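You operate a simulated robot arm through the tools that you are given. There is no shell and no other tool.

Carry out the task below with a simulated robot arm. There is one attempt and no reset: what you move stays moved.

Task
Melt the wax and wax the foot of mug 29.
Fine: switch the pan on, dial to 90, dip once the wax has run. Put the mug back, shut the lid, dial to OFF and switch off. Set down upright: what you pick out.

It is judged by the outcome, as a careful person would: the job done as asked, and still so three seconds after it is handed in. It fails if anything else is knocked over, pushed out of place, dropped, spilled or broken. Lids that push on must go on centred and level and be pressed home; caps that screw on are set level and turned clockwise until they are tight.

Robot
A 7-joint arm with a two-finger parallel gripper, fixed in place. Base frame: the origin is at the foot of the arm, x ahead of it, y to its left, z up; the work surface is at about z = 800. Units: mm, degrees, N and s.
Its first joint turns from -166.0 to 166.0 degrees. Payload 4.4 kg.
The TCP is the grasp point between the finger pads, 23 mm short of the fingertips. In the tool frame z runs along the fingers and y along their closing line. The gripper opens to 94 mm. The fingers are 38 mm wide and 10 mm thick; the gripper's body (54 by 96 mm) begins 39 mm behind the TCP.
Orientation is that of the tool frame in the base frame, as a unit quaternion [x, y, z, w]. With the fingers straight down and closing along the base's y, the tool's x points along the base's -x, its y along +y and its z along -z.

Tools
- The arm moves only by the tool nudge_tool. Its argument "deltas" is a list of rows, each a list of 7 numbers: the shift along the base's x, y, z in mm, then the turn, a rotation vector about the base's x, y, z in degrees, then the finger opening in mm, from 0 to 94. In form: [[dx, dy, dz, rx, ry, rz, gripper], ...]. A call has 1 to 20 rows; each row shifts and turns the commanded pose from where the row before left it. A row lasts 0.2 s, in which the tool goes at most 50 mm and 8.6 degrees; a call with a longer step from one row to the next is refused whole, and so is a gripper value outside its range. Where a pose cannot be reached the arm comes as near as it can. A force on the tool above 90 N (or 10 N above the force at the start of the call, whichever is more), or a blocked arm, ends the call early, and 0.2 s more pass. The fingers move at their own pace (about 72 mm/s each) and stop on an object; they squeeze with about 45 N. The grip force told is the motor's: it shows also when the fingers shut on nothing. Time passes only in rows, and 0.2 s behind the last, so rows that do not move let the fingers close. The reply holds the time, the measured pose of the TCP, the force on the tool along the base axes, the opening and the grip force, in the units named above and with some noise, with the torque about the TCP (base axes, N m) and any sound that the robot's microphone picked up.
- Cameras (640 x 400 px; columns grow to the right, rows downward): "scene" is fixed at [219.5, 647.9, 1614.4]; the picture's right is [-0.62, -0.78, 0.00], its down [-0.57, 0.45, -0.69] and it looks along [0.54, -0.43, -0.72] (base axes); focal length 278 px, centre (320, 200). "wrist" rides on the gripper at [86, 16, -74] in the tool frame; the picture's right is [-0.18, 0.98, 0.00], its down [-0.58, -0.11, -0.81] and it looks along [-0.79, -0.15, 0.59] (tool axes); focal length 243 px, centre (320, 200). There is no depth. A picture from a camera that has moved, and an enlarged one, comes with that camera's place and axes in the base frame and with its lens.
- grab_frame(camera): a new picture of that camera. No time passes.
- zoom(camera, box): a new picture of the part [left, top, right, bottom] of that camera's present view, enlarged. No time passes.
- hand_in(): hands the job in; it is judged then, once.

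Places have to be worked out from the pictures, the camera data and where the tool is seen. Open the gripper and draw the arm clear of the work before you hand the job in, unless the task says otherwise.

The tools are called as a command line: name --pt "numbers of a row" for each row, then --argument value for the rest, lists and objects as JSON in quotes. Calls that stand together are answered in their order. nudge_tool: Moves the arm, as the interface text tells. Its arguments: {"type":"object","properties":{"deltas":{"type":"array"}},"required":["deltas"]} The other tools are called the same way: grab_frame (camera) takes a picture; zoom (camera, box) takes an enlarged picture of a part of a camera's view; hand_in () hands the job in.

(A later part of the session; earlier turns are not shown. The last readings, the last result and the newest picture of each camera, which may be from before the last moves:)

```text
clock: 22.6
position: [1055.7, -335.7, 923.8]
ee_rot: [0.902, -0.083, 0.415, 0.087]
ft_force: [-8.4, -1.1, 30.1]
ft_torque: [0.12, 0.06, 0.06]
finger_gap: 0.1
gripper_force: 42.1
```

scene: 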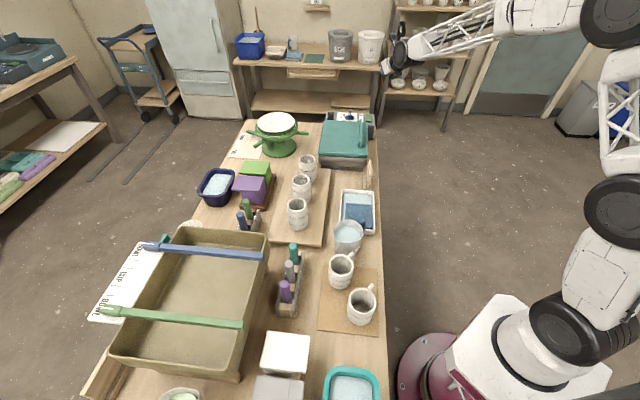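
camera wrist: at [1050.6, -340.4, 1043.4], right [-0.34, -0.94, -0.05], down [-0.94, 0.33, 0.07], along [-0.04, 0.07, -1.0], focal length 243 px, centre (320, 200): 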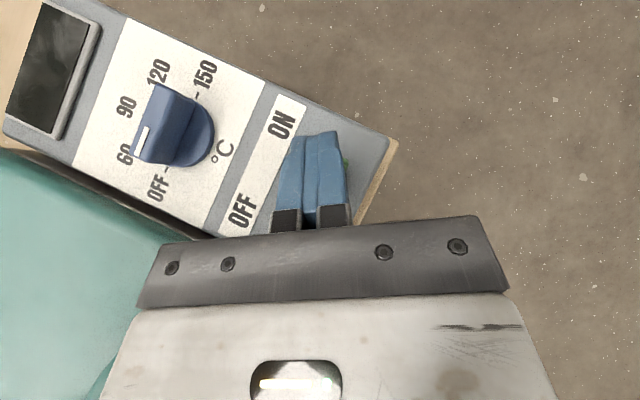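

zoom --camera "wrist" --box '[200, 70, 420, 240]'

zoom --camera "scene" --box '[330, 95, 390, 140]'

```text
2.35 times, centred on (310, 155) of wrist
camera zoom: at [1051.6, -340.9, 1038.4], right [-0.34, -0.94, -0.05], down [-0.94, 0.33, 0.06], along [-0.04, 0.07, -1.0], focal length 571 px, centre (344, 306)
```

zoom: 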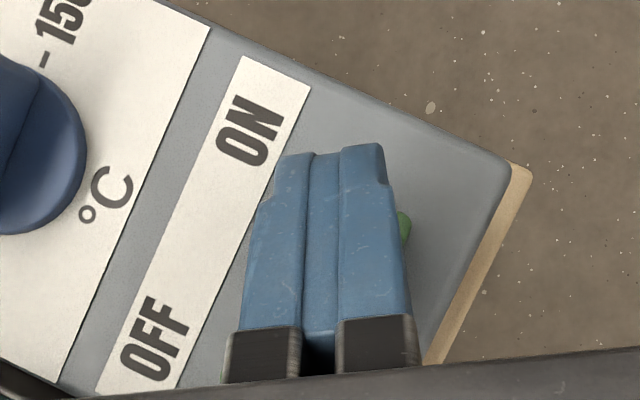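

```text
8.89 times, centred on (360, 118) of scene
camera zoom: at [219.5, 647.9, 1614.4], right [-0.62, -0.78, 0.0], down [-0.57, 0.45, -0.69], along [0.54, -0.43, -0.72], focal length 2470 px, centre (-36, 933)
```

zoom: 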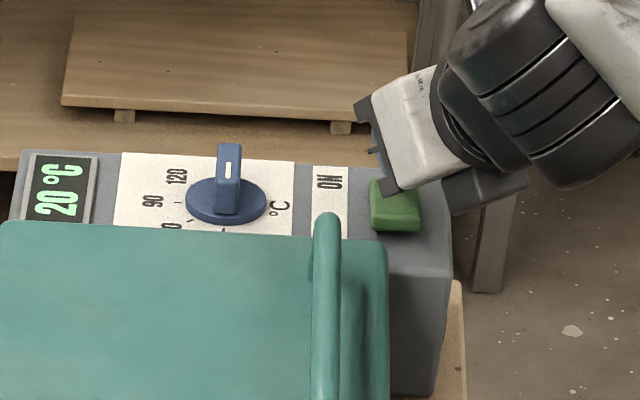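

The display lit up at "20 °C", so the pan is on. I lift off and hover beside the knob's pointer end, on its robot-right side, keeping clear of the bar.

nudge_tool --pt "0 0 15 0 0 0 0" --pt "0 0 20 0 0 0 0" --pt "6.5 17.5 0 0 0 0 0" --pt "6.5 17.5 0 0 0 0 0" --pt "6.5 17.5 0 0 0 0 0" --pt "6.5 17.5 0 0 0 0 0"

grab_frame --camera "wrist"

zoom --camera "wrist" --box '[200, 30, 440, 230]'

zoom --camera "scene" --box '[330, 95, 390, 140]'

```text
clock: 24.0
position: [1079.6, -265.3, 954.3]
ee_rot: [0.903, -0.083, 0.413, 0.086]
ft_force: [0.0, -0.1, -0.3]
ft_torque: [0.0, -0.01, 0.01]
finger_gap: 0.1
gripper_force: 42.9
```

```text
taken
camera wrist: at [1076.1, -271.1, 1069.9], right [-0.34, -0.94, -0.05], down [-0.94, 0.33, 0.07], along [-0.04, 0.07, -1.0], focal length 243 px, centre (320, 200)
```

wrist: 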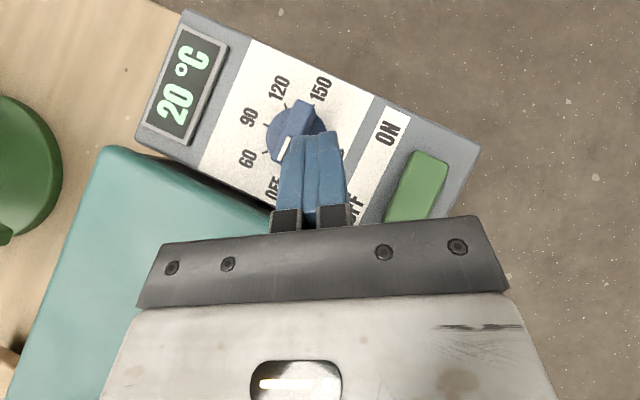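

```text
2.00 times, centred on (320, 130) of wrist
camera zoom: at [1076.1, -271.1, 1069.9], right [-0.34, -0.94, -0.05], down [-0.94, 0.33, 0.07], along [-0.04, 0.07, -1.0], focal length 485 px, centre (320, 340)
```

zoom: 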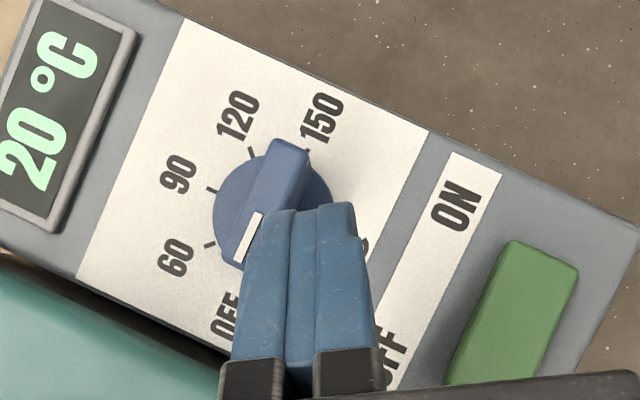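

```text
8.89 times, centred on (360, 118) of scene
camera zoom: at [219.5, 647.9, 1614.4], right [-0.62, -0.78, 0.0], down [-0.57, 0.45, -0.69], along [0.54, -0.43, -0.72], focal length 2470 px, centre (-36, 933)
```

zoom: 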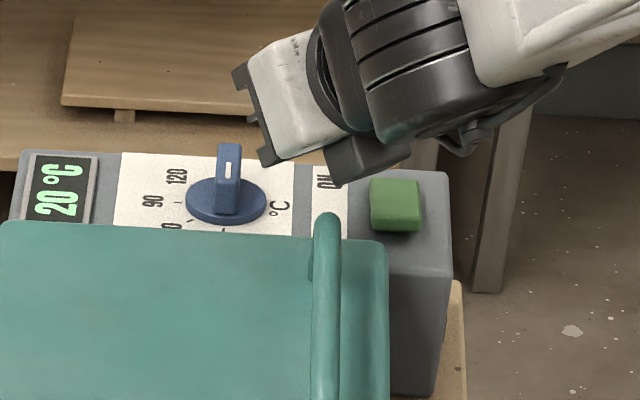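

Rocker is confirmed ON and display reads 20 °C. I shift slightly outward and away from the bar, then lower the closed fingertips beside the pointer end.

nudge_tool --pt "6.5 -6.2 -5 0 0 0 0" --pt "0 0 -8 0 0 0 0" --pt "0 0 -6 0 0 0 0" --pt "0 0 -4 0 0 0 0" --pt "0 0 -4 0 0 0 0" --pt "0 0 -3 0 0 0 0"

zoom --camera "wrist" --box '[200, 30, 440, 230]'

zoom --camera "scene" --box '[330, 95, 390, 140]'

```text
clock: 25.4
position: [1084.8, -272.3, 925.6]
ee_rot: [0.903, -0.083, 0.413, 0.086]
ft_force: [-0.4, 0.2, 0.8]
ft_torque: [0.0, 0.0, -0.03]
finger_gap: 0.0
gripper_force: 42.8
```

```text
2.00 times, centred on (320, 130) of wrist
camera zoom: at [1082.3, -276.8, 1040.1], right [-0.34, -0.94, -0.05], down [-0.94, 0.33, 0.07], along [-0.04, 0.07, -1.0], focal length 485 px, centre (320, 340)
```

zoom: 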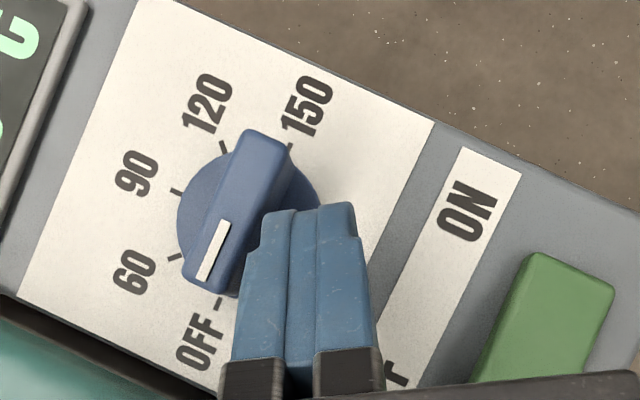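

```text
8.89 times, centred on (360, 118) of scene
camera zoom: at [219.5, 647.9, 1614.4], right [-0.62, -0.78, 0.0], down [-0.57, 0.45, -0.69], along [0.54, -0.43, -0.72], focal length 2470 px, centre (-36, 933)
```

zoom: 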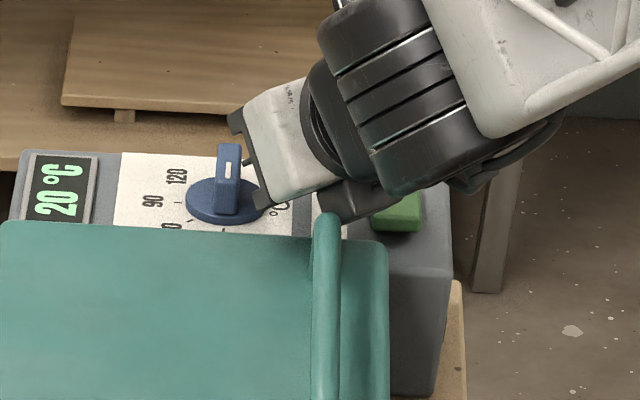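

Fingertips are beside the pointer bar without touching. I push in the +t direction (leftwards in this view) to start turning the knob clockwise.

nudge_tool --pt "0.9 2.9 0 0 0 0 0" --pt "0.9 2.9 0 0 0 0 0" --pt "0.9 2.9 0 0 0 0 0" --pt "0 0 0 0 0 0 0"

zoom --camera "wrist" --box '[200, 30, 440, 230]'

```text
clock: 26.4
position: [1089.1, -263.7, 924.5]
ee_rot: [0.902, -0.084, 0.414, 0.088]
ft_force: [-9.8, -12.6, 2.8]
ft_torque: [-0.11, 0.08, -0.22]
finger_gap: 0.0
gripper_force: 42.2
```

```text
2.00 times, centred on (320, 130) of wrist
camera zoom: at [1085.5, -269.1, 1040.4], right [-0.34, -0.94, -0.05], down [-0.94, 0.33, 0.07], along [-0.04, 0.07, -1.0], focal length 485 px, centre (320, 340)
```

zoom: 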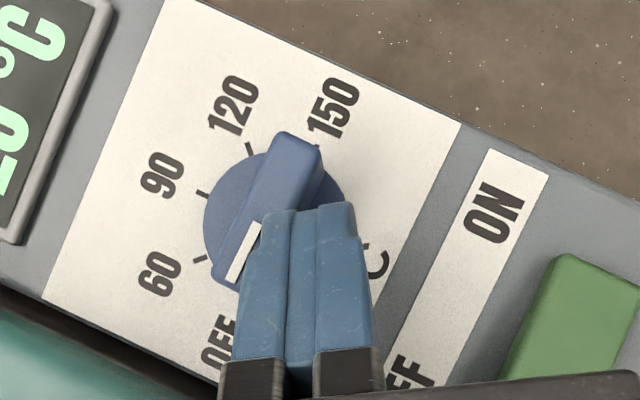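

Contact felt (≈16 N along the bar's normal). I continue pushing around the arc.

nudge_tool --pt "1.0 2.8 0 0 0 0 0" --pt "1.0 2.8 0 0 0 0 0" --pt "1.2 2.7 0 0 0 0 0" --pt "0 0 0 0 0 0 0"

zoom --camera "wrist" --box '[200, 30, 440, 230]'

```text
clock: 27.2
position: [1092.1, -260.6, 928.2]
ee_rot: [0.901, -0.084, 0.415, 0.089]
ft_force: [-3.4, -0.7, 2.5]
ft_torque: [0.0, 0.0, 0.04]
finger_gap: 0.0
gripper_force: 42.2
stopped in row 3: the force on the tool passed its limit at 98 N (the readings are from after the stop); the commanded pose is now the measured one
```

```text
2.00 times, centred on (320, 130) of wrist
camera zoom: at [1087.2, -265.0, 1045.1], right [-0.34, -0.94, -0.05], down [-0.94, 0.34, 0.06], along [-0.04, 0.07, -1.0], focal length 485 px, centre (320, 340)
```

zoom: 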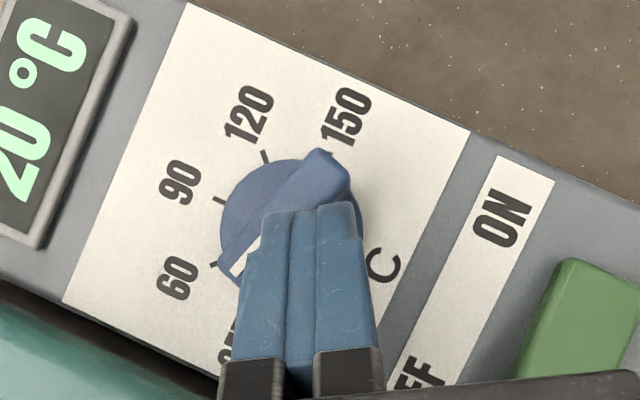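

The knob turned about a quarter of the way, then the fingertip jammed too close to the axis. I'll lift, shift round to the pointer end's back side and push radially outward from there instead.

nudge_tool --pt "-2 0.5 8 0 0 0 0" --pt "-1.8 0.5 8 0 0 0 0" --pt "0 9 0 0 0 0 0" --pt "0 9 0 0 0 0 0" --pt "0 9.4 0 0 0 0 0" --pt "0 0 0 0 0 0 0"

zoom --camera "wrist" --box '[200, 30, 440, 230]'

zoom --camera "scene" --box '[320, 90, 400, 150]'

```text
clock: 28.6
position: [1086.9, -231.8, 945.0]
ee_rot: [0.901, -0.084, 0.415, 0.089]
ft_force: [-0.4, 0.4, 0.1]
ft_torque: [0.02, 0.0, 0.02]
finger_gap: 0.0
gripper_force: 42.2
```

```text
2.00 times, centred on (320, 130) of wrist
camera zoom: at [1083.5, -237.0, 1061.2], right [-0.34, -0.94, -0.05], down [-0.94, 0.34, 0.06], along [-0.04, 0.07, -1.0], focal length 485 px, centre (320, 340)
```

zoom: 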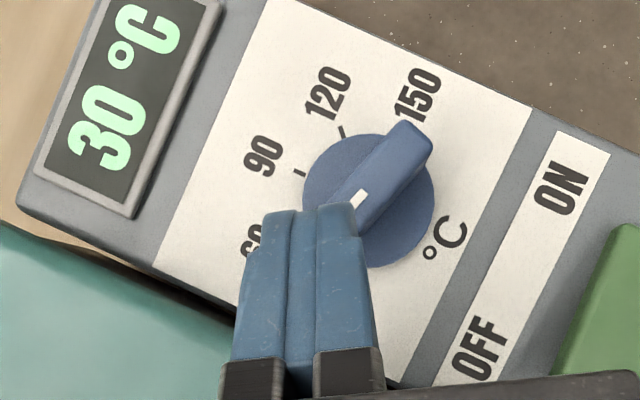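

```text
6.67 times, centred on (360, 120) of scene
camera zoom: at [219.5, 647.9, 1614.4], right [-0.62, -0.78, 0.0], down [-0.57, 0.45, -0.69], along [0.54, -0.43, -0.72], focal length 1853 px, centre (53, 733)
```

zoom: 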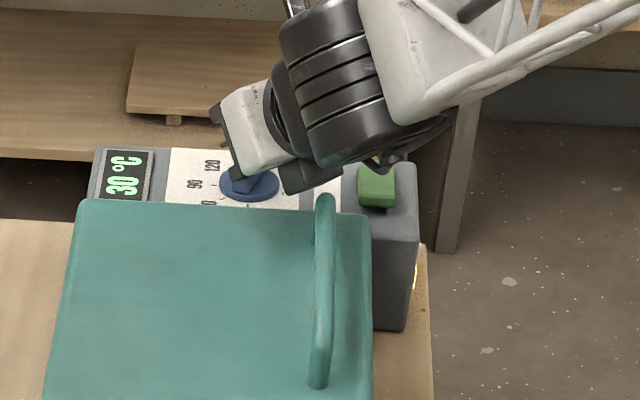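

Display already reads 30 °C. Before lowering again, I check the clearance between the underside of the hand and the lid handle.

zoom --camera "scene" --box '[340, 90, 390, 130]'

```text
10.00 times, centred on (365, 110) of scene
camera zoom: at [219.5, 647.9, 1614.4], right [-0.62, -0.78, 0.0], down [-0.57, 0.45, -0.69], along [0.54, -0.43, -0.72], focal length 2779 px, centre (-130, 1100)
```

zoom: 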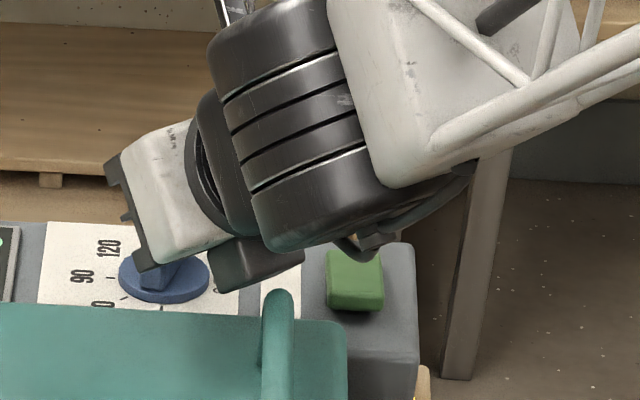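

zoom --camera "scene" --box '[350, 104, 374, 122]'

zoom --camera "wrist" --box '[80, 200, 560, 400]'

```text
16.00 times, centred on (362, 113) of scene
camera zoom: at [219.5, 647.9, 1614.4], right [-0.62, -0.78, 0.0], down [-0.57, 0.45, -0.69], along [0.54, -0.43, -0.72], focal length 4447 px, centre (-352, 1592)
```

zoom: 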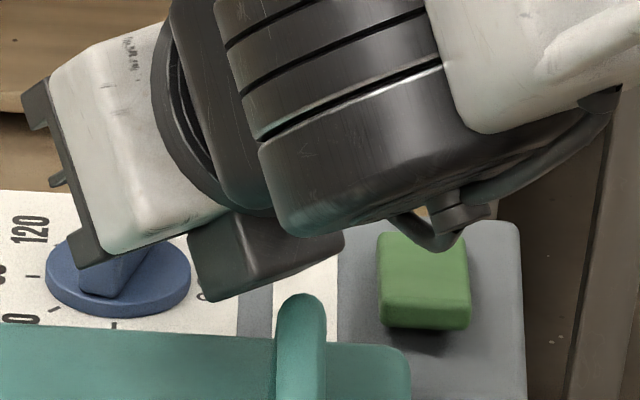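

```text
1.33 times, centred on (320, 300) of wrist
camera zoom: at [1083.5, -237.0, 1061.2], right [-0.34, -0.94, -0.05], down [-0.94, 0.34, 0.06], along [-0.04, 0.07, -1.0], focal length 324 px, centre (320, 67)
```

zoom: 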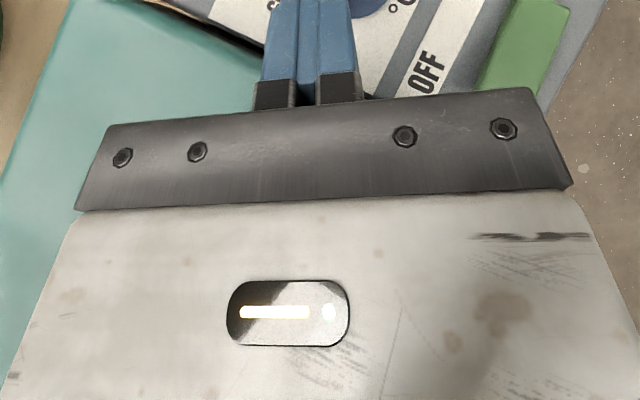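

There is a box on the underside of the hand that would come too close to the lid handle in this pose. I'll lift, yaw the tool +32° so the hand comes in from the robot's right (clear of the handle), and line up behind the pointer end again.

nudge_tool --pt "0 0 20 0 0 0 0" --pt "0 0 20 0 0 0 0" --pt "-3 -3 0 0 0 8 0" --pt "-3 -3 0 0 0 8 0" --pt "-3 -3 0 0 0 8 0" --pt "-2.7 -3.3 0 0 0 8 0" --pt "0 0 0 4.98 1.33 -4.3 0" --pt "0 0 -15 0 0 0 0" --pt "0 0 -15 0 0 0 0"

zoom --camera "wrist" --box '[200, 30, 440, 230]'

zoom --camera "scene" --box '[330, 85, 390, 130]'

```text
clock: 30.6
position: [1078.1, -242.6, 956.6]
ee_rot: [0.901, 0.073, 0.426, -0.032]
ft_force: [0.2, 0.2, 0.9]
ft_torque: [0.0, 0.0, 0.02]
finger_gap: 0.0
gripper_force: 42.3
out of reach, approached as far as the arm can: row 3
```

```text
2.00 times, centred on (320, 130) of wrist
camera zoom: at [1077.9, -258.7, 1071.9], right [0.04, -0.99, -0.14], down [-1.0, -0.05, 0.06], along [-0.07, 0.14, -0.99], focal length 485 px, centre (320, 340)
```

zoom: 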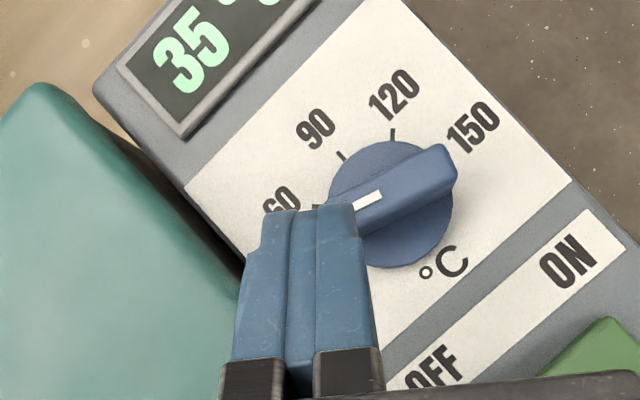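

```text
8.89 times, centred on (360, 108) of scene
camera zoom: at [219.5, 647.9, 1614.4], right [-0.62, -0.78, 0.0], down [-0.57, 0.45, -0.69], along [0.54, -0.43, -0.72], focal length 2470 px, centre (-36, 1022)
```

zoom: 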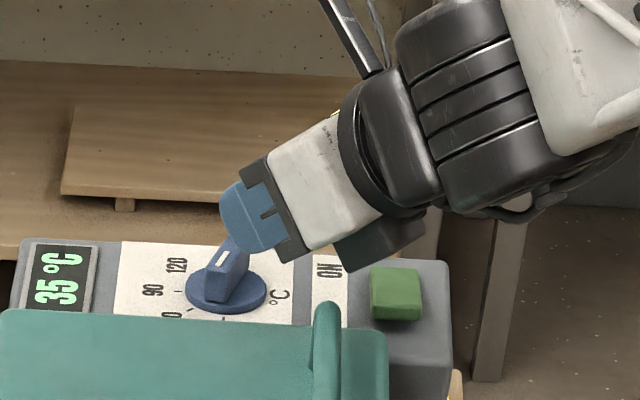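

Now the fingers come in from the side and the hand's box is clear of the handle (display 35 °C). I back off 3 mm, lower behind the pointer end and then push outward.

nudge_tool --pt "-3.4 2.5 0 0 0 0 0" --pt "0 0 -10 0 0 0 0" --pt "0 0 -8 0 0 0 0" --pt "0 0 -6 0 0 0 0" --pt "0 0 -4 0 0 0 0" --pt "0 0 -3 0 0 0 0"

zoom --camera "wrist" --box '[200, 30, 440, 230]'

zoom --camera "scene" --box '[330, 85, 390, 130]'

```text
clock: 32.0
position: [1076.4, -241.7, 927.5]
ee_rot: [0.901, 0.074, 0.426, -0.033]
ft_force: [0.5, 1.0, 5.7]
ft_torque: [0.13, 0.38, -0.11]
finger_gap: 0.1
gripper_force: 42.9
```

```text
2.00 times, centred on (320, 130) of wrist
camera zoom: at [1075.0, -256.4, 1041.3], right [0.04, -0.99, -0.14], down [-1.0, -0.05, 0.06], along [-0.07, 0.13, -0.99], focal length 485 px, centre (320, 340)
```

zoom: 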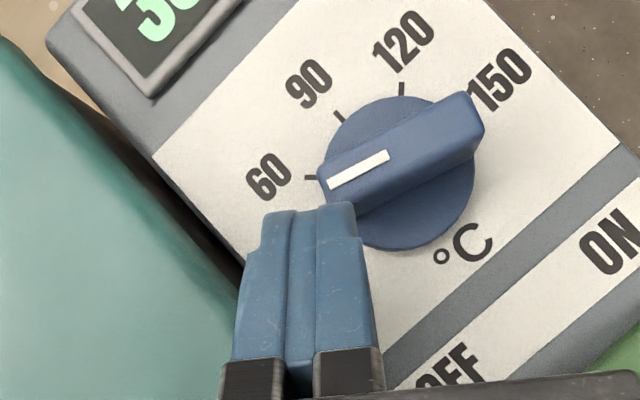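

```text
8.89 times, centred on (360, 108) of scene
camera zoom: at [219.5, 647.9, 1614.4], right [-0.62, -0.78, 0.0], down [-0.57, 0.45, -0.69], along [0.54, -0.43, -0.72], focal length 2470 px, centre (-36, 1022)
```

zoom: 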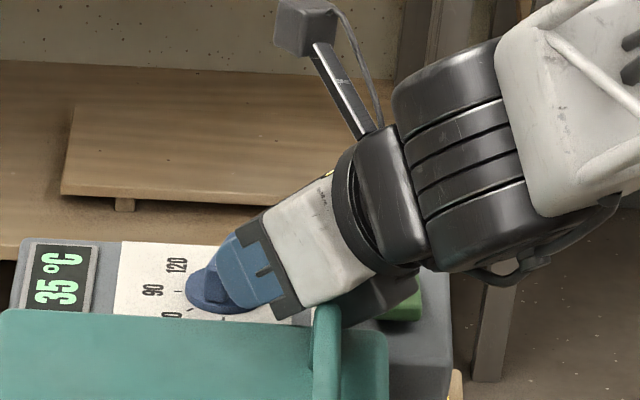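

A light 5.7 N contact with the lid handle's end (torque points there), so I raise 3 mm at once and then push outward, which moves the hand away from the handle.

nudge_tool --pt "0 0 4 0 0 0 0" --pt "3 0.5 0 0 0 0 0" --pt "3 0.5 0 0 0 0 0" --pt "0 0 0 0 0 0 0"

zoom --camera "wrist" --box '[200, 30, 440, 230]'

zoom --camera "scene" --box '[330, 85, 390, 130]'

```text
clock: 33.0
position: [1082.6, -240.5, 929.9]
ee_rot: [0.901, 0.073, 0.427, -0.032]
ft_force: [1.0, 0.4, -1.1]
ft_torque: [0.0, 0.0, -0.02]
finger_gap: 0.0
gripper_force: 42.5
```

```text
2.00 times, centred on (320, 130) of wrist
camera zoom: at [1080.9, -255.3, 1044.6], right [0.04, -0.99, -0.14], down [-1.0, -0.05, 0.06], along [-0.07, 0.14, -0.99], focal length 485 px, centre (320, 340)
```

zoom: 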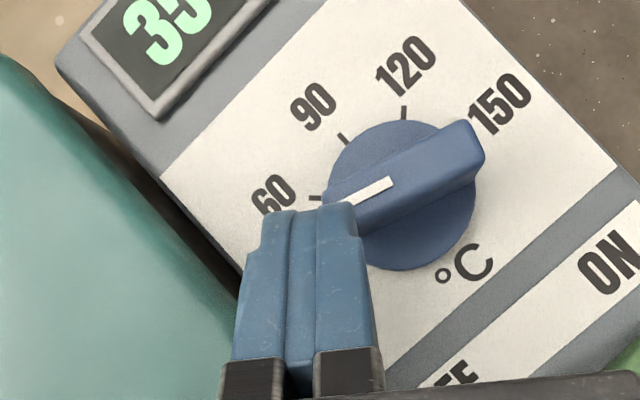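

```text
8.89 times, centred on (360, 108) of scene
camera zoom: at [219.5, 647.9, 1614.4], right [-0.62, -0.78, 0.0], down [-0.57, 0.45, -0.69], along [0.54, -0.43, -0.72], focal length 2470 px, centre (-36, 1022)
```

zoom: 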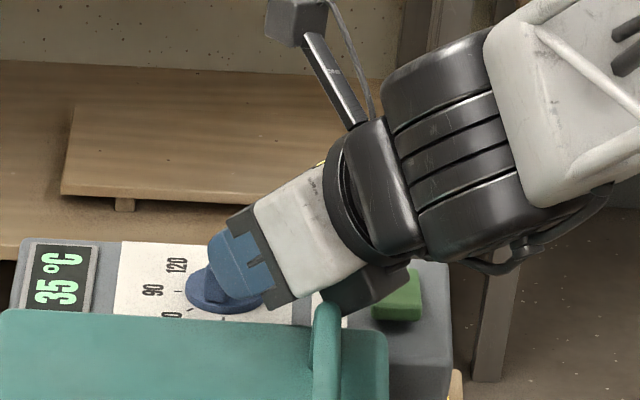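

Clear of the handle and no contact force. I continue outward and a little down so the tip face engages the pointer.

nudge_tool --pt "3 0.5 -1.5 0 0 0 0" --pt "3 0.5 -1.5 0 0 0 0" --pt "0 0 0 0 0 0 0"

zoom --camera "wrist" --box '[200, 30, 440, 230]'

```text
clock: 33.8
position: [1087.9, -237.5, 928.2]
ee_rot: [0.9, 0.074, 0.427, -0.033]
ft_force: [-3.5, 6.7, 10.4]
ft_torque: [0.11, -0.14, 0.06]
finger_gap: 0.4
gripper_force: 42.9
```

```text
2.00 times, centred on (320, 130) of wrist
camera zoom: at [1086.6, -253.6, 1043.6], right [0.04, -0.99, -0.14], down [-1.0, -0.05, 0.06], along [-0.07, 0.13, -0.99], focal length 485 px, centre (320, 340)
```

zoom: 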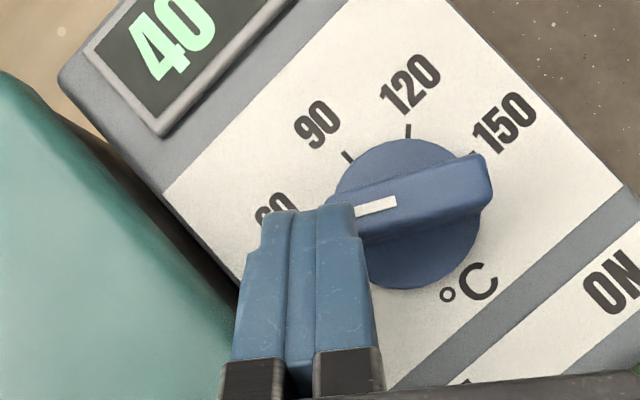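

The knob is turning (bar now nearly at 60). Keep pushing outward.

nudge_tool --pt "3 0.3 0 0 0 0 0" --pt "3 0.3 0 0 0 0 0" --pt "0 0 0 0 0 0 0"

zoom --camera "wrist" --box '[200, 30, 440, 230]'

```text
clock: 34.6
position: [1094.5, -238.0, 928.3]
ee_rot: [0.901, 0.074, 0.426, -0.033]
ft_force: [-7.8, 18.0, 19.6]
ft_torque: [0.14, -0.22, 0.28]
finger_gap: 0.0
gripper_force: 42.5
```

```text
2.00 times, centred on (320, 130) of wrist
camera zoom: at [1092.8, -253.1, 1042.5], right [0.04, -0.99, -0.14], down [-1.0, -0.05, 0.06], along [-0.07, 0.13, -0.99], focal length 485 px, centre (320, 340)
```

zoom: 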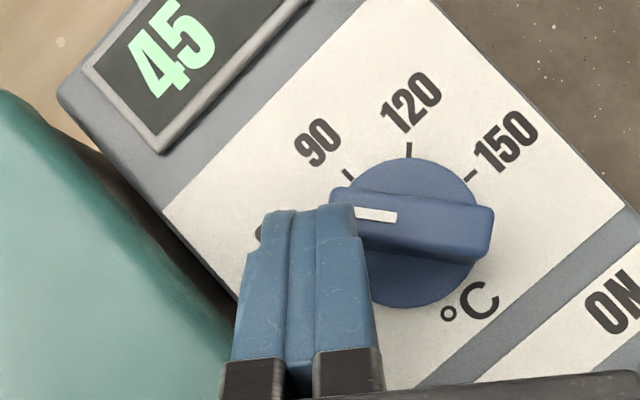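

nudge_tool --pt "3 -0.5 0 0 0 0 0" --pt "3 -0.5 0 0 0 0 0" --pt "0 0 0 0 0 0 0"

zoom --camera "wrist" --box '[200, 30, 440, 230]'

```text
clock: 35.4
position: [1098.3, -239.0, 925.6]
ee_rot: [0.901, 0.073, 0.426, -0.031]
ft_force: [-0.6, 4.3, 7.8]
ft_torque: [-0.02, -0.15, 0.1]
finger_gap: 0.0
gripper_force: 42.5
```

```text
2.00 times, centred on (320, 130) of wrist
camera zoom: at [1099.0, -255.2, 1040.6], right [0.04, -0.99, -0.14], down [-1.0, -0.05, 0.06], along [-0.07, 0.14, -0.99], focal length 485 px, centre (320, 340)
```

zoom: 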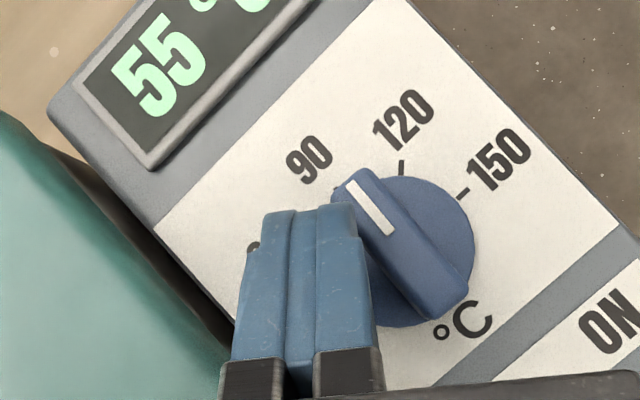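

The pointer has swung to about the 90 mark (display 55 °C and rising). I lift straight off and check the dial from above.

nudge_tool --pt "-3 -0.5 3 0 0 0 0" --pt "0 0 15 0 0 0 0" --pt "0 0 20 0 0 0 0" --pt "-20 -10 20 0 0 0 0"

zoom --camera "wrist" --box '[180, 0, 460, 230]'

zoom --camera "scene" --box '[330, 95, 390, 140]'

```text
clock: 36.4
position: [1077.6, -249.1, 985.0]
ee_rot: [0.901, 0.074, 0.425, -0.032]
ft_force: [-0.4, -0.2, -0.4]
ft_torque: [-0.03, -0.01, -0.03]
finger_gap: 0.0
gripper_force: 43.1
```

```text
1.74 times, centred on (320, 115) of wrist
camera zoom: at [1076.8, -265.3, 1098.5], right [0.04, -0.99, -0.14], down [-1.0, -0.05, 0.06], along [-0.07, 0.14, -0.99], focal length 422 px, centre (320, 348)
```

zoom: 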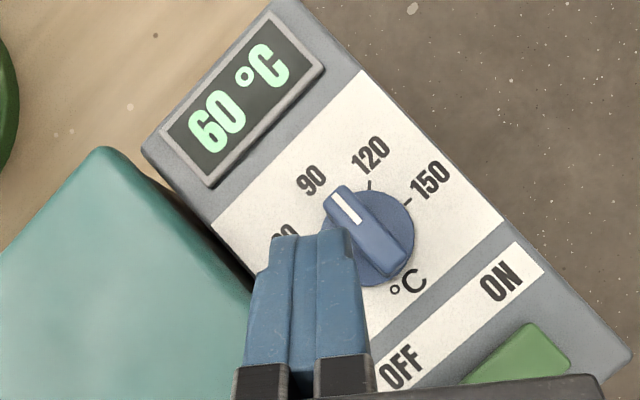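

```text
8.89 times, centred on (360, 118) of scene
camera zoom: at [219.5, 647.9, 1614.4], right [-0.62, -0.78, 0.0], down [-0.57, 0.45, -0.69], along [0.54, -0.43, -0.72], focal length 2470 px, centre (-36, 933)
```

zoom: 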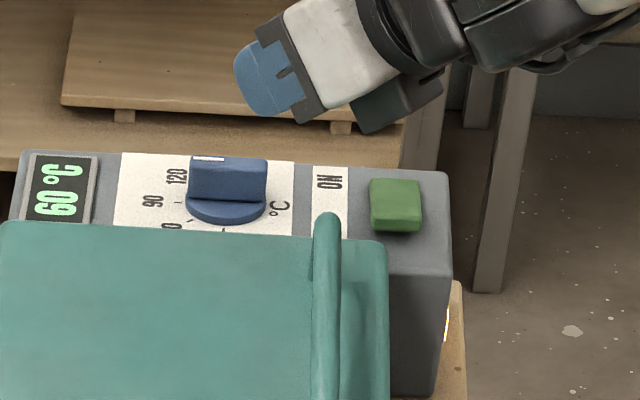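

The dial is at 90 (bar exactly across in the scene view, pointer to the 90 side) and it reads 60 °C. Next is the lid: I retract upward, straighten the tool and yaw it so the fingers can close across the handle bar.

nudge_tool --pt "-10 5 30 0 0 0 0" --pt "-29 19 20 -1.13 7.14 0 0" --pt "-29 19 20 -1.13 7.14 0 0" --pt "-29 19 20 -1.13 7.14 0 0" --pt "-29 19 15 -1.13 7.14 0 0" --pt "-29 19 10 -1.13 7.14 0 0" --pt "-29 19 10 -1.13 7.14 0 0" --pt "-23 25 10 -1.13 7.14 0 0" --pt "0 0 0 0 0 7.9 20" --pt "0 0 0 0 0 7.9 50" --pt "0 0 0 0 0 7.9 50" --pt "0 0 0 0 0 7.9 50" --pt "0 0 0 0 0 7.9 50" --pt "0 0 0 0 0 7.9 50" --pt "0 0 0 0 0 7.9 50" --pt "0 0 0 0 0 7.9 50"

grab_frame --camera "scene"

```text
clock: 39.8
position: [870.3, -105.7, 1119.8]
ee_rot: [0.806, 0.592, 0.0, 0.0]
ft_force: [-0.1, 0.1, 0.1]
ft_torque: [0.02, -0.02, 0.01]
finger_gap: 50.1
gripper_force: 0.0
```

```text
taken
```

scene: 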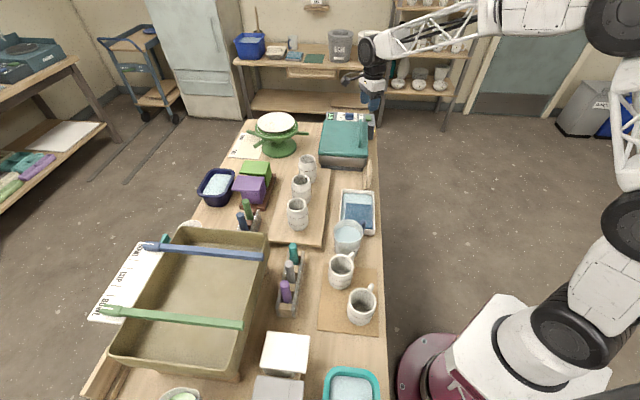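

nudge_tool --pt "2 0 -8 0 0 7.8 50" --pt "2 0 -8 0 0 7.8 50" --pt "2 0 -8 0 0 7.8 50" --pt "2 0 -8 0 0 7.8 50" --pt "2 0 -8 0 0 7.8 50" --pt "2 0 -8 0 0 7.8 50" --pt "2 0 -8 0 0 7.8 50" --pt "1 0 -8 0 0 7.8 50" --pt "0 0 0 -5.9 -5.9 0 50" --pt "0 0 0 -5.9 -5.9 0 50" --pt "0 0 0 -5.9 -5.9 0 50"

grab_frame --camera "wrist"

zoom --camera "scene" --box '[300, 60, 420, 190]'

```text
clock: 42.2
position: [884.8, -105.8, 1055.4]
ee_rot: [0.374, 0.901, -0.083, 0.202]
ft_force: [-0.1, -0.1, -0.7]
ft_torque: [0.01, -0.04, 0.02]
finger_gap: 49.9
gripper_force: 0.1
```

```text
taken
camera wrist: at [817.5, -15.8, 1087.1], right [0.81, 0.58, 0.08], down [0.05, -0.21, 0.98], along [0.58, -0.79, -0.2], focal length 243 px, centre (320, 200)
```

wrist: 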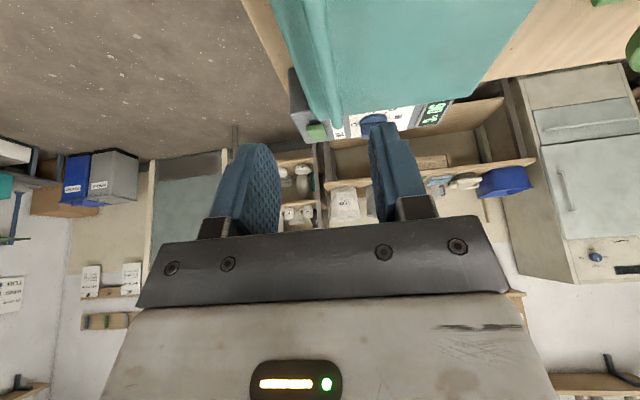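

```text
3.08 times, centred on (360, 125) of scene
camera zoom: at [219.5, 647.9, 1614.4], right [-0.62, -0.78, 0.0], down [-0.57, 0.45, -0.69], along [0.54, -0.43, -0.72], focal length 855 px, centre (197, 431)
```

zoom: 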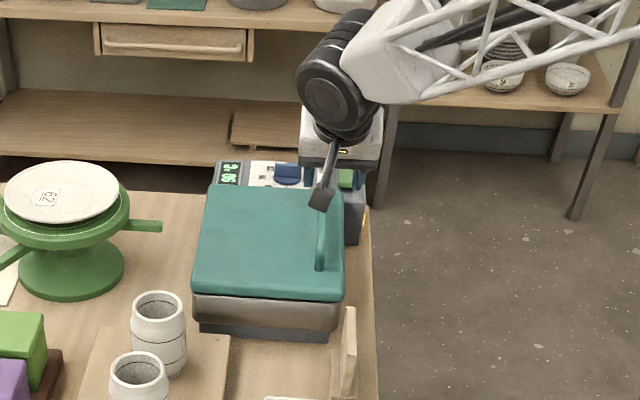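

Tool is aligned across the handle with 25° lean along it; TCP is at e2 ≈ -551, matching the bar. I lower in stages to straddle the bar.

nudge_tool --pt "0 0 -20 0 0 0 50" --pt "0 0 -20 0 0 0 50" --pt "0 0 -20 0 0 0 50" --pt "0 0 -15 0 0 0 50"

grab_frame --camera "wrist"

zoom --camera "scene" --box '[310, 90, 400, 180]'

```text
clock: 43.2
position: [885.6, -106.4, 981.3]
ee_rot: [0.374, 0.902, -0.084, 0.2]
ft_force: [-0.2, 0.2, 0.1]
ft_torque: [0.01, -0.04, 0.0]
finger_gap: 50.2
gripper_force: 0.0
```

```text
taken
camera wrist: at [818.3, -15.6, 1013.0], right [0.81, 0.58, 0.08], down [0.05, -0.21, 0.98], along [0.58, -0.79, -0.2], focal length 243 px, centre (320, 200)
```

wrist: 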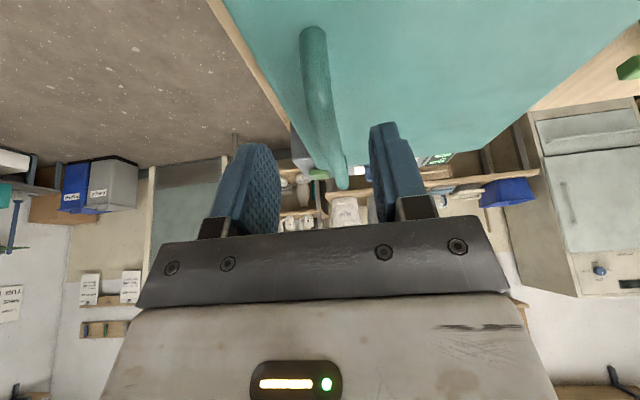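

```text
4.44 times, centred on (355, 135) of scene
camera zoom: at [219.5, 647.9, 1614.4], right [-0.62, -0.78, 0.0], down [-0.57, 0.45, -0.69], along [0.54, -0.43, -0.72], focal length 1235 px, centre (164, 489)
```

zoom: 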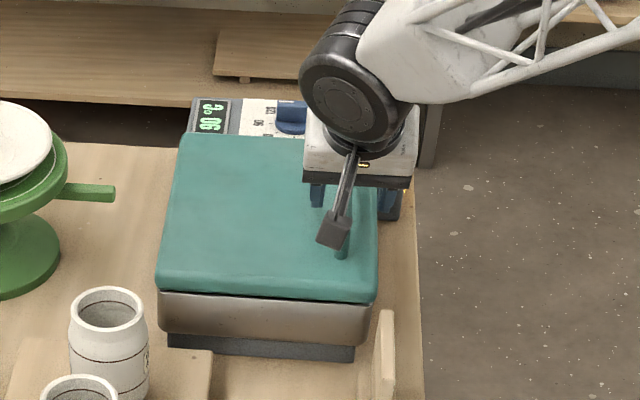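

nudge_tool --pt "0 0 -12 0 0 0 50" --pt "0 0 -12 0 0 0 50" --pt "0 0 -8 0 0 0 50" --pt "0 0 -4 0 0 0 50" --pt "0 0 0 0 0 0 50"

grab_frame --camera "wrist"

zoom --camera "scene" --box '[310, 90, 400, 180]'

```text
clock: 44.4
position: [884.9, -106.1, 945.7]
ee_rot: [0.374, 0.901, -0.084, 0.201]
ft_force: [-0.5, -0.6, 1.0]
ft_torque: [0.0, -0.02, -0.01]
finger_gap: 50.0
gripper_force: 0.0
```

```text
taken
camera wrist: at [818.2, -16.4, 975.9], right [0.81, 0.58, 0.08], down [0.05, -0.21, 0.98], along [0.58, -0.79, -0.2], focal length 243 px, centre (320, 200)
```

wrist: 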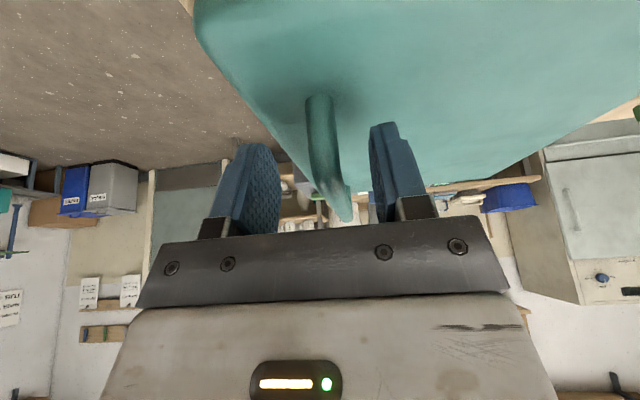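

```text
4.44 times, centred on (355, 135) of scene
camera zoom: at [219.5, 647.9, 1614.4], right [-0.62, -0.78, 0.0], down [-0.57, 0.45, -0.69], along [0.54, -0.43, -0.72], focal length 1235 px, centre (164, 489)
```

zoom: 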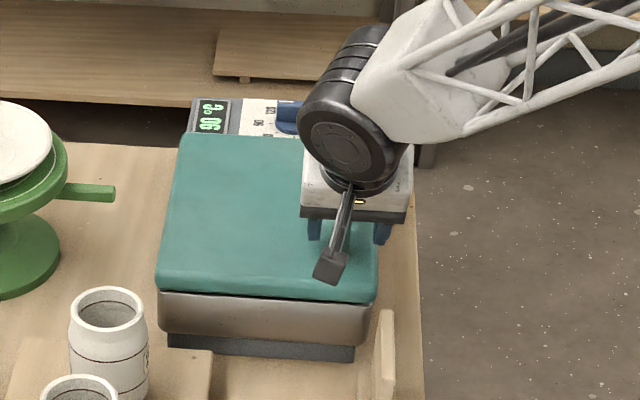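

zoom --camera "wrist" --box '[220, 70, 440, 240]'

```text
2.35 times, centred on (330, 155) of wrist
camera zoom: at [818.2, -16.4, 975.9], right [0.81, 0.58, 0.08], down [0.05, -0.21, 0.98], along [0.58, -0.79, -0.2], focal length 571 px, centre (296, 306)
```

zoom: 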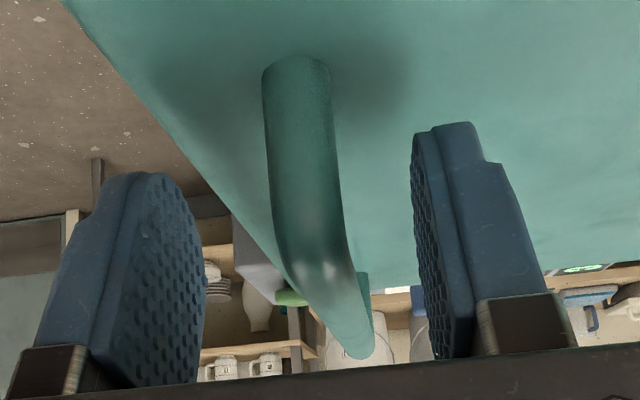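

The near post of the handle is at e1≈692, so I'm straddling the bend. I shift 35 mm further along the bar and 4 mm outward to centre on it.

nudge_tool --pt "3.2 3.2 1 0 0 0 50" --pt "8.2 -8.2 0.5 0 0 0 50" --pt "8.2 -8.2 0 0 0 0 50" --pt "8.2 -8.2 0 0 0 0 50"

zoom --camera "wrist" --box '[220, 70, 440, 240]'

zoom --camera "scene" --box '[310, 90, 400, 180]'

```text
clock: 45.4
position: [913.2, -127.8, 946.9]
ee_rot: [0.375, 0.901, -0.083, 0.201]
ft_force: [0.6, -0.6, -0.6]
ft_torque: [-0.03, 0.02, 0.04]
finger_gap: 50.1
gripper_force: 0.1
```

```text
2.35 times, centred on (330, 155) of wrist
camera zoom: at [846.0, -38.0, 978.4], right [0.81, 0.58, 0.08], down [0.05, -0.21, 0.98], along [0.58, -0.79, -0.2], focal length 571 px, centre (296, 306)
```

zoom: 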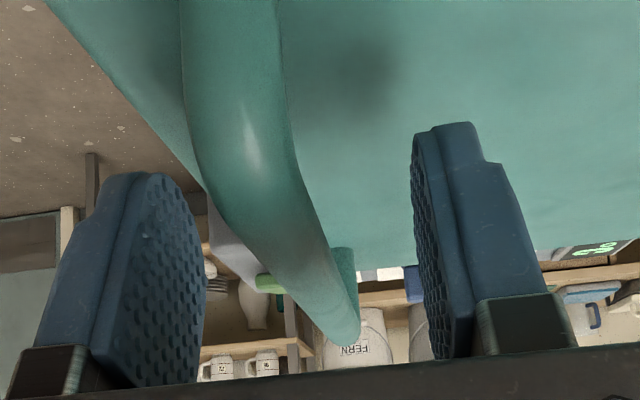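

```text
4.44 times, centred on (355, 135) of scene
camera zoom: at [219.5, 647.9, 1614.4], right [-0.62, -0.78, 0.0], down [-0.57, 0.45, -0.69], along [0.54, -0.43, -0.72], focal length 1235 px, centre (164, 489)
```

zoom: 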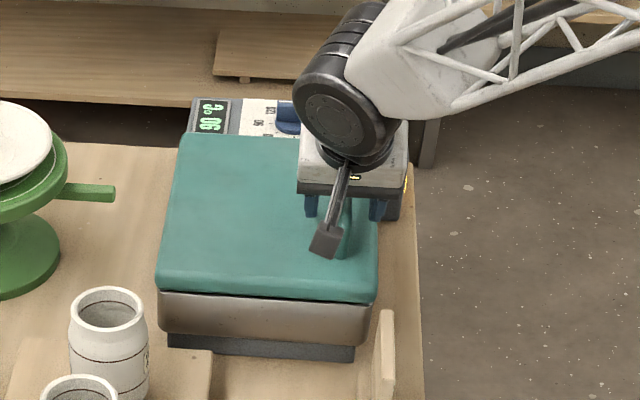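

The bar runs centrally between the pads. Closing the gripper on it.

nudge_tool --pt "0 0 0 0 0 0 25" --pt "0 0 0 0 0 0 10" --pt "0 0 0 0 0 0 5" --pt "0 0 0 0 0 0 5"

zoom --camera "wrist" --box '[220, 70, 440, 240]'

```text
clock: 46.4
position: [913.3, -128.7, 947.0]
ee_rot: [0.373, 0.902, -0.083, 0.201]
ft_force: [-9.8, -9.0, 3.9]
ft_torque: [-0.03, 0.14, 0.33]
finger_gap: 13.7
gripper_force: 45.0
```

```text
2.35 times, centred on (330, 155) of wrist
camera zoom: at [845.7, -38.4, 978.2], right [0.81, 0.58, 0.08], down [0.05, -0.21, 0.98], along [0.58, -0.79, -0.2], focal length 571 px, centre (296, 306)
```

zoom: 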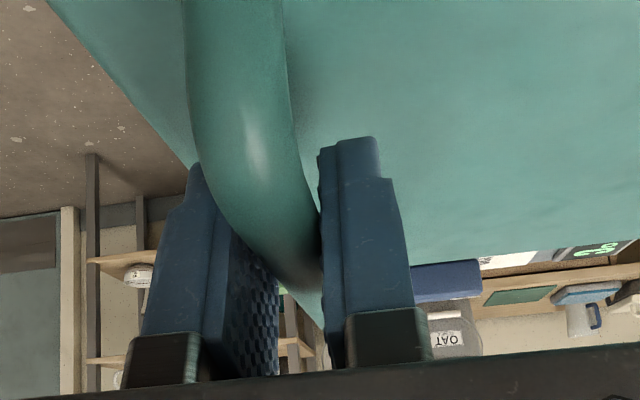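

Bar gripped at 13.7 mm. I lift gently a few mm along the expected hinge arc and watch the forces to confirm how the lid moves.

nudge_tool --pt "-0.5 -0.5 4.8 0 0 0 5" --pt "1.0 1.0 4.8 0 0 0 5" --pt "1.0 1.0 4.8 0 0 0 5" --pt "0 0 0 0 0 0 5"

zoom --camera "scene" --box '[300, 80, 400, 180]'

grab_frame --camera "wrist"

```text
clock: 47.4
position: [915.5, -123.9, 959.7]
ee_rot: [0.374, 0.902, -0.082, 0.2]
ft_force: [66.8, 25.5, -29.4]
ft_torque: [-0.01, -0.32, 0.09]
finger_gap: 13.8
gripper_force: 44.7
```

```text
4.00 times, centred on (350, 130) of scene
camera zoom: at [219.5, 647.9, 1614.4], right [-0.62, -0.78, 0.0], down [-0.57, 0.45, -0.69], along [0.54, -0.43, -0.72], focal length 1112 px, centre (200, 480)
```

zoom: 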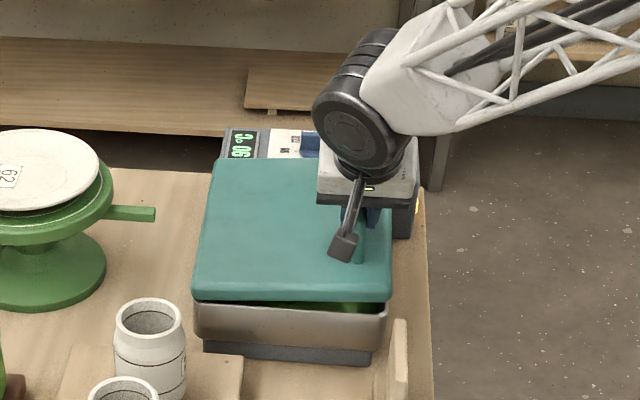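

```text
taken
camera wrist: at [847.6, -34.5, 991.4], right [0.81, 0.58, 0.08], down [0.05, -0.21, 0.98], along [0.58, -0.79, -0.2], focal length 243 px, centre (320, 200)
```

wrist: 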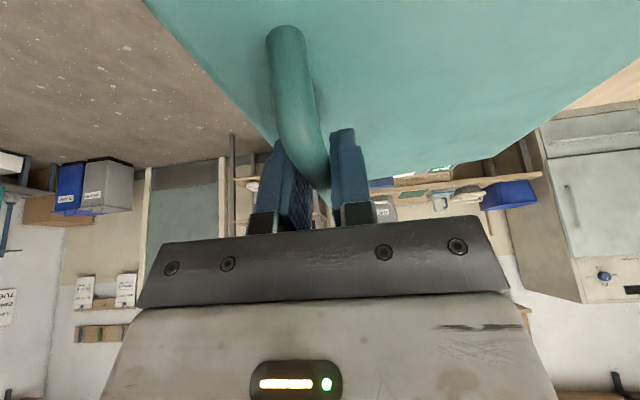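

The lid is hinging up on the robot side (gap visible), but I'm pulling against the hinge sideways (~65 N). I relieve it by shifting outward.

nudge_tool --pt "2.0 1.0 0 0 0 0 5" --pt "1.4 0.6 0 0 0 0 5" --pt "0 0 0 0 0 0 5"

```text
clock: 48.2
position: [915.7, -123.7, 962.6]
ee_rot: [0.375, 0.902, -0.083, 0.199]
ft_force: [-31.9, 27.0, -2.0]
ft_torque: [0.23, 0.33, 1.37]
finger_gap: 14.2
gripper_force: 45.2
```

Side force is now relieved; the motion fits a hinge at e2≈-723, z≈900. I correct a small along-bar offset and continue along that arc to about 15°.

nudge_tool --pt "-0.6 0.6 0 0 0 0 5" --pt "1.9 1.9 6.4 0 0 0 5" --pt "1.9 1.9 6.5 0 0 0 5" --pt "2.4 2.4 6.8 0 0 0 5" --pt "2.5 2.5 6.7 0 0 0 5" --pt "0 0 0 0 0 0 5"

```text
clock: 49.6
position: [924.3, -115.9, 988.3]
ee_rot: [0.374, 0.901, -0.083, 0.201]
ft_force: [21.7, -11.8, -8.6]
ft_torque: [-0.11, 0.02, 0.81]
finger_gap: 13.7
gripper_force: 45.5
```

nudge_tool --pt "3.1 2.7 6.4 0 0 0 5" --pt "2.9 2.9 6.4 0 0 0 5" --pt "3.2 3.2 6 0 0 0 5" --pt "3.3 3.3 6 0 0 0 5" --pt "3.6 3.6 5.6 0 0 0 5" --pt "3.7 3.7 5.6 0 0 0 5" --pt "0 0 0 0 0 0 5"

zoom --camera "scene" --box '[300, 60, 400, 180]'

grab_frame --camera "wrist"

```text
clock: 51.2
position: [946.0, -95.1, 1025.1]
ee_rot: [0.375, 0.902, -0.083, 0.2]
ft_force: [-8.2, -9.3, 8.1]
ft_torque: [-0.03, 0.16, 1.11]
finger_gap: 13.8
gripper_force: 45.4
```

```text
3.33 times, centred on (350, 120) of scene
camera zoom: at [219.5, 647.9, 1614.4], right [-0.62, -0.78, 0.0], down [-0.57, 0.45, -0.69], along [0.54, -0.43, -0.72], focal length 926 px, centre (220, 467)
```

zoom: 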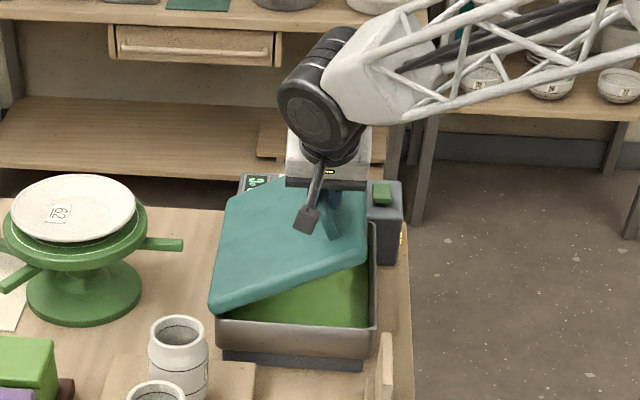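

```text
taken
camera wrist: at [878.2, -5.4, 1055.7], right [0.81, 0.58, 0.08], down [0.05, -0.21, 0.98], along [0.58, -0.79, -0.2], focal length 243 px, centre (320, 200)
```

wrist: 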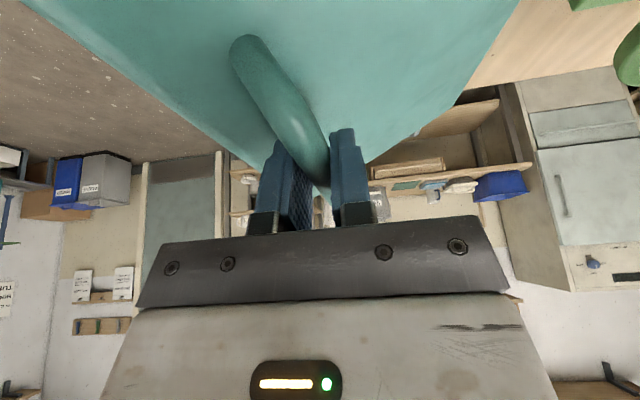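

Lid opens smoothly to 30° and green wax is visible inside. Forces are small; I continue the arc to 50°.

nudge_tool --pt "3.9 3.9 5.2 0 0 0 5" --pt "4.0 4.0 5.1 0 0 0 5" --pt "4.2 4.2 4.7 0 0 0 5" --pt "4.3 4.3 4.5 0 0 0 5" --pt "4.5 4.5 4.1 0 0 0 5" --pt "4.55 4.55 4.0 0 0 0 5" --pt "4.7 4.7 3.6 0 0 0 5" --pt "4.8 4.8 3.4 0 0 0 5" --pt "0 0 0 0 0 0 5"

```text
clock: 53.2
position: [979.4, -60.1, 1056.9]
ee_rot: [0.374, 0.901, -0.084, 0.201]
ft_force: [-5.8, 1.9, 1.9]
ft_torque: [0.32, 0.42, 1.14]
finger_gap: 14.0
gripper_force: 44.7
```

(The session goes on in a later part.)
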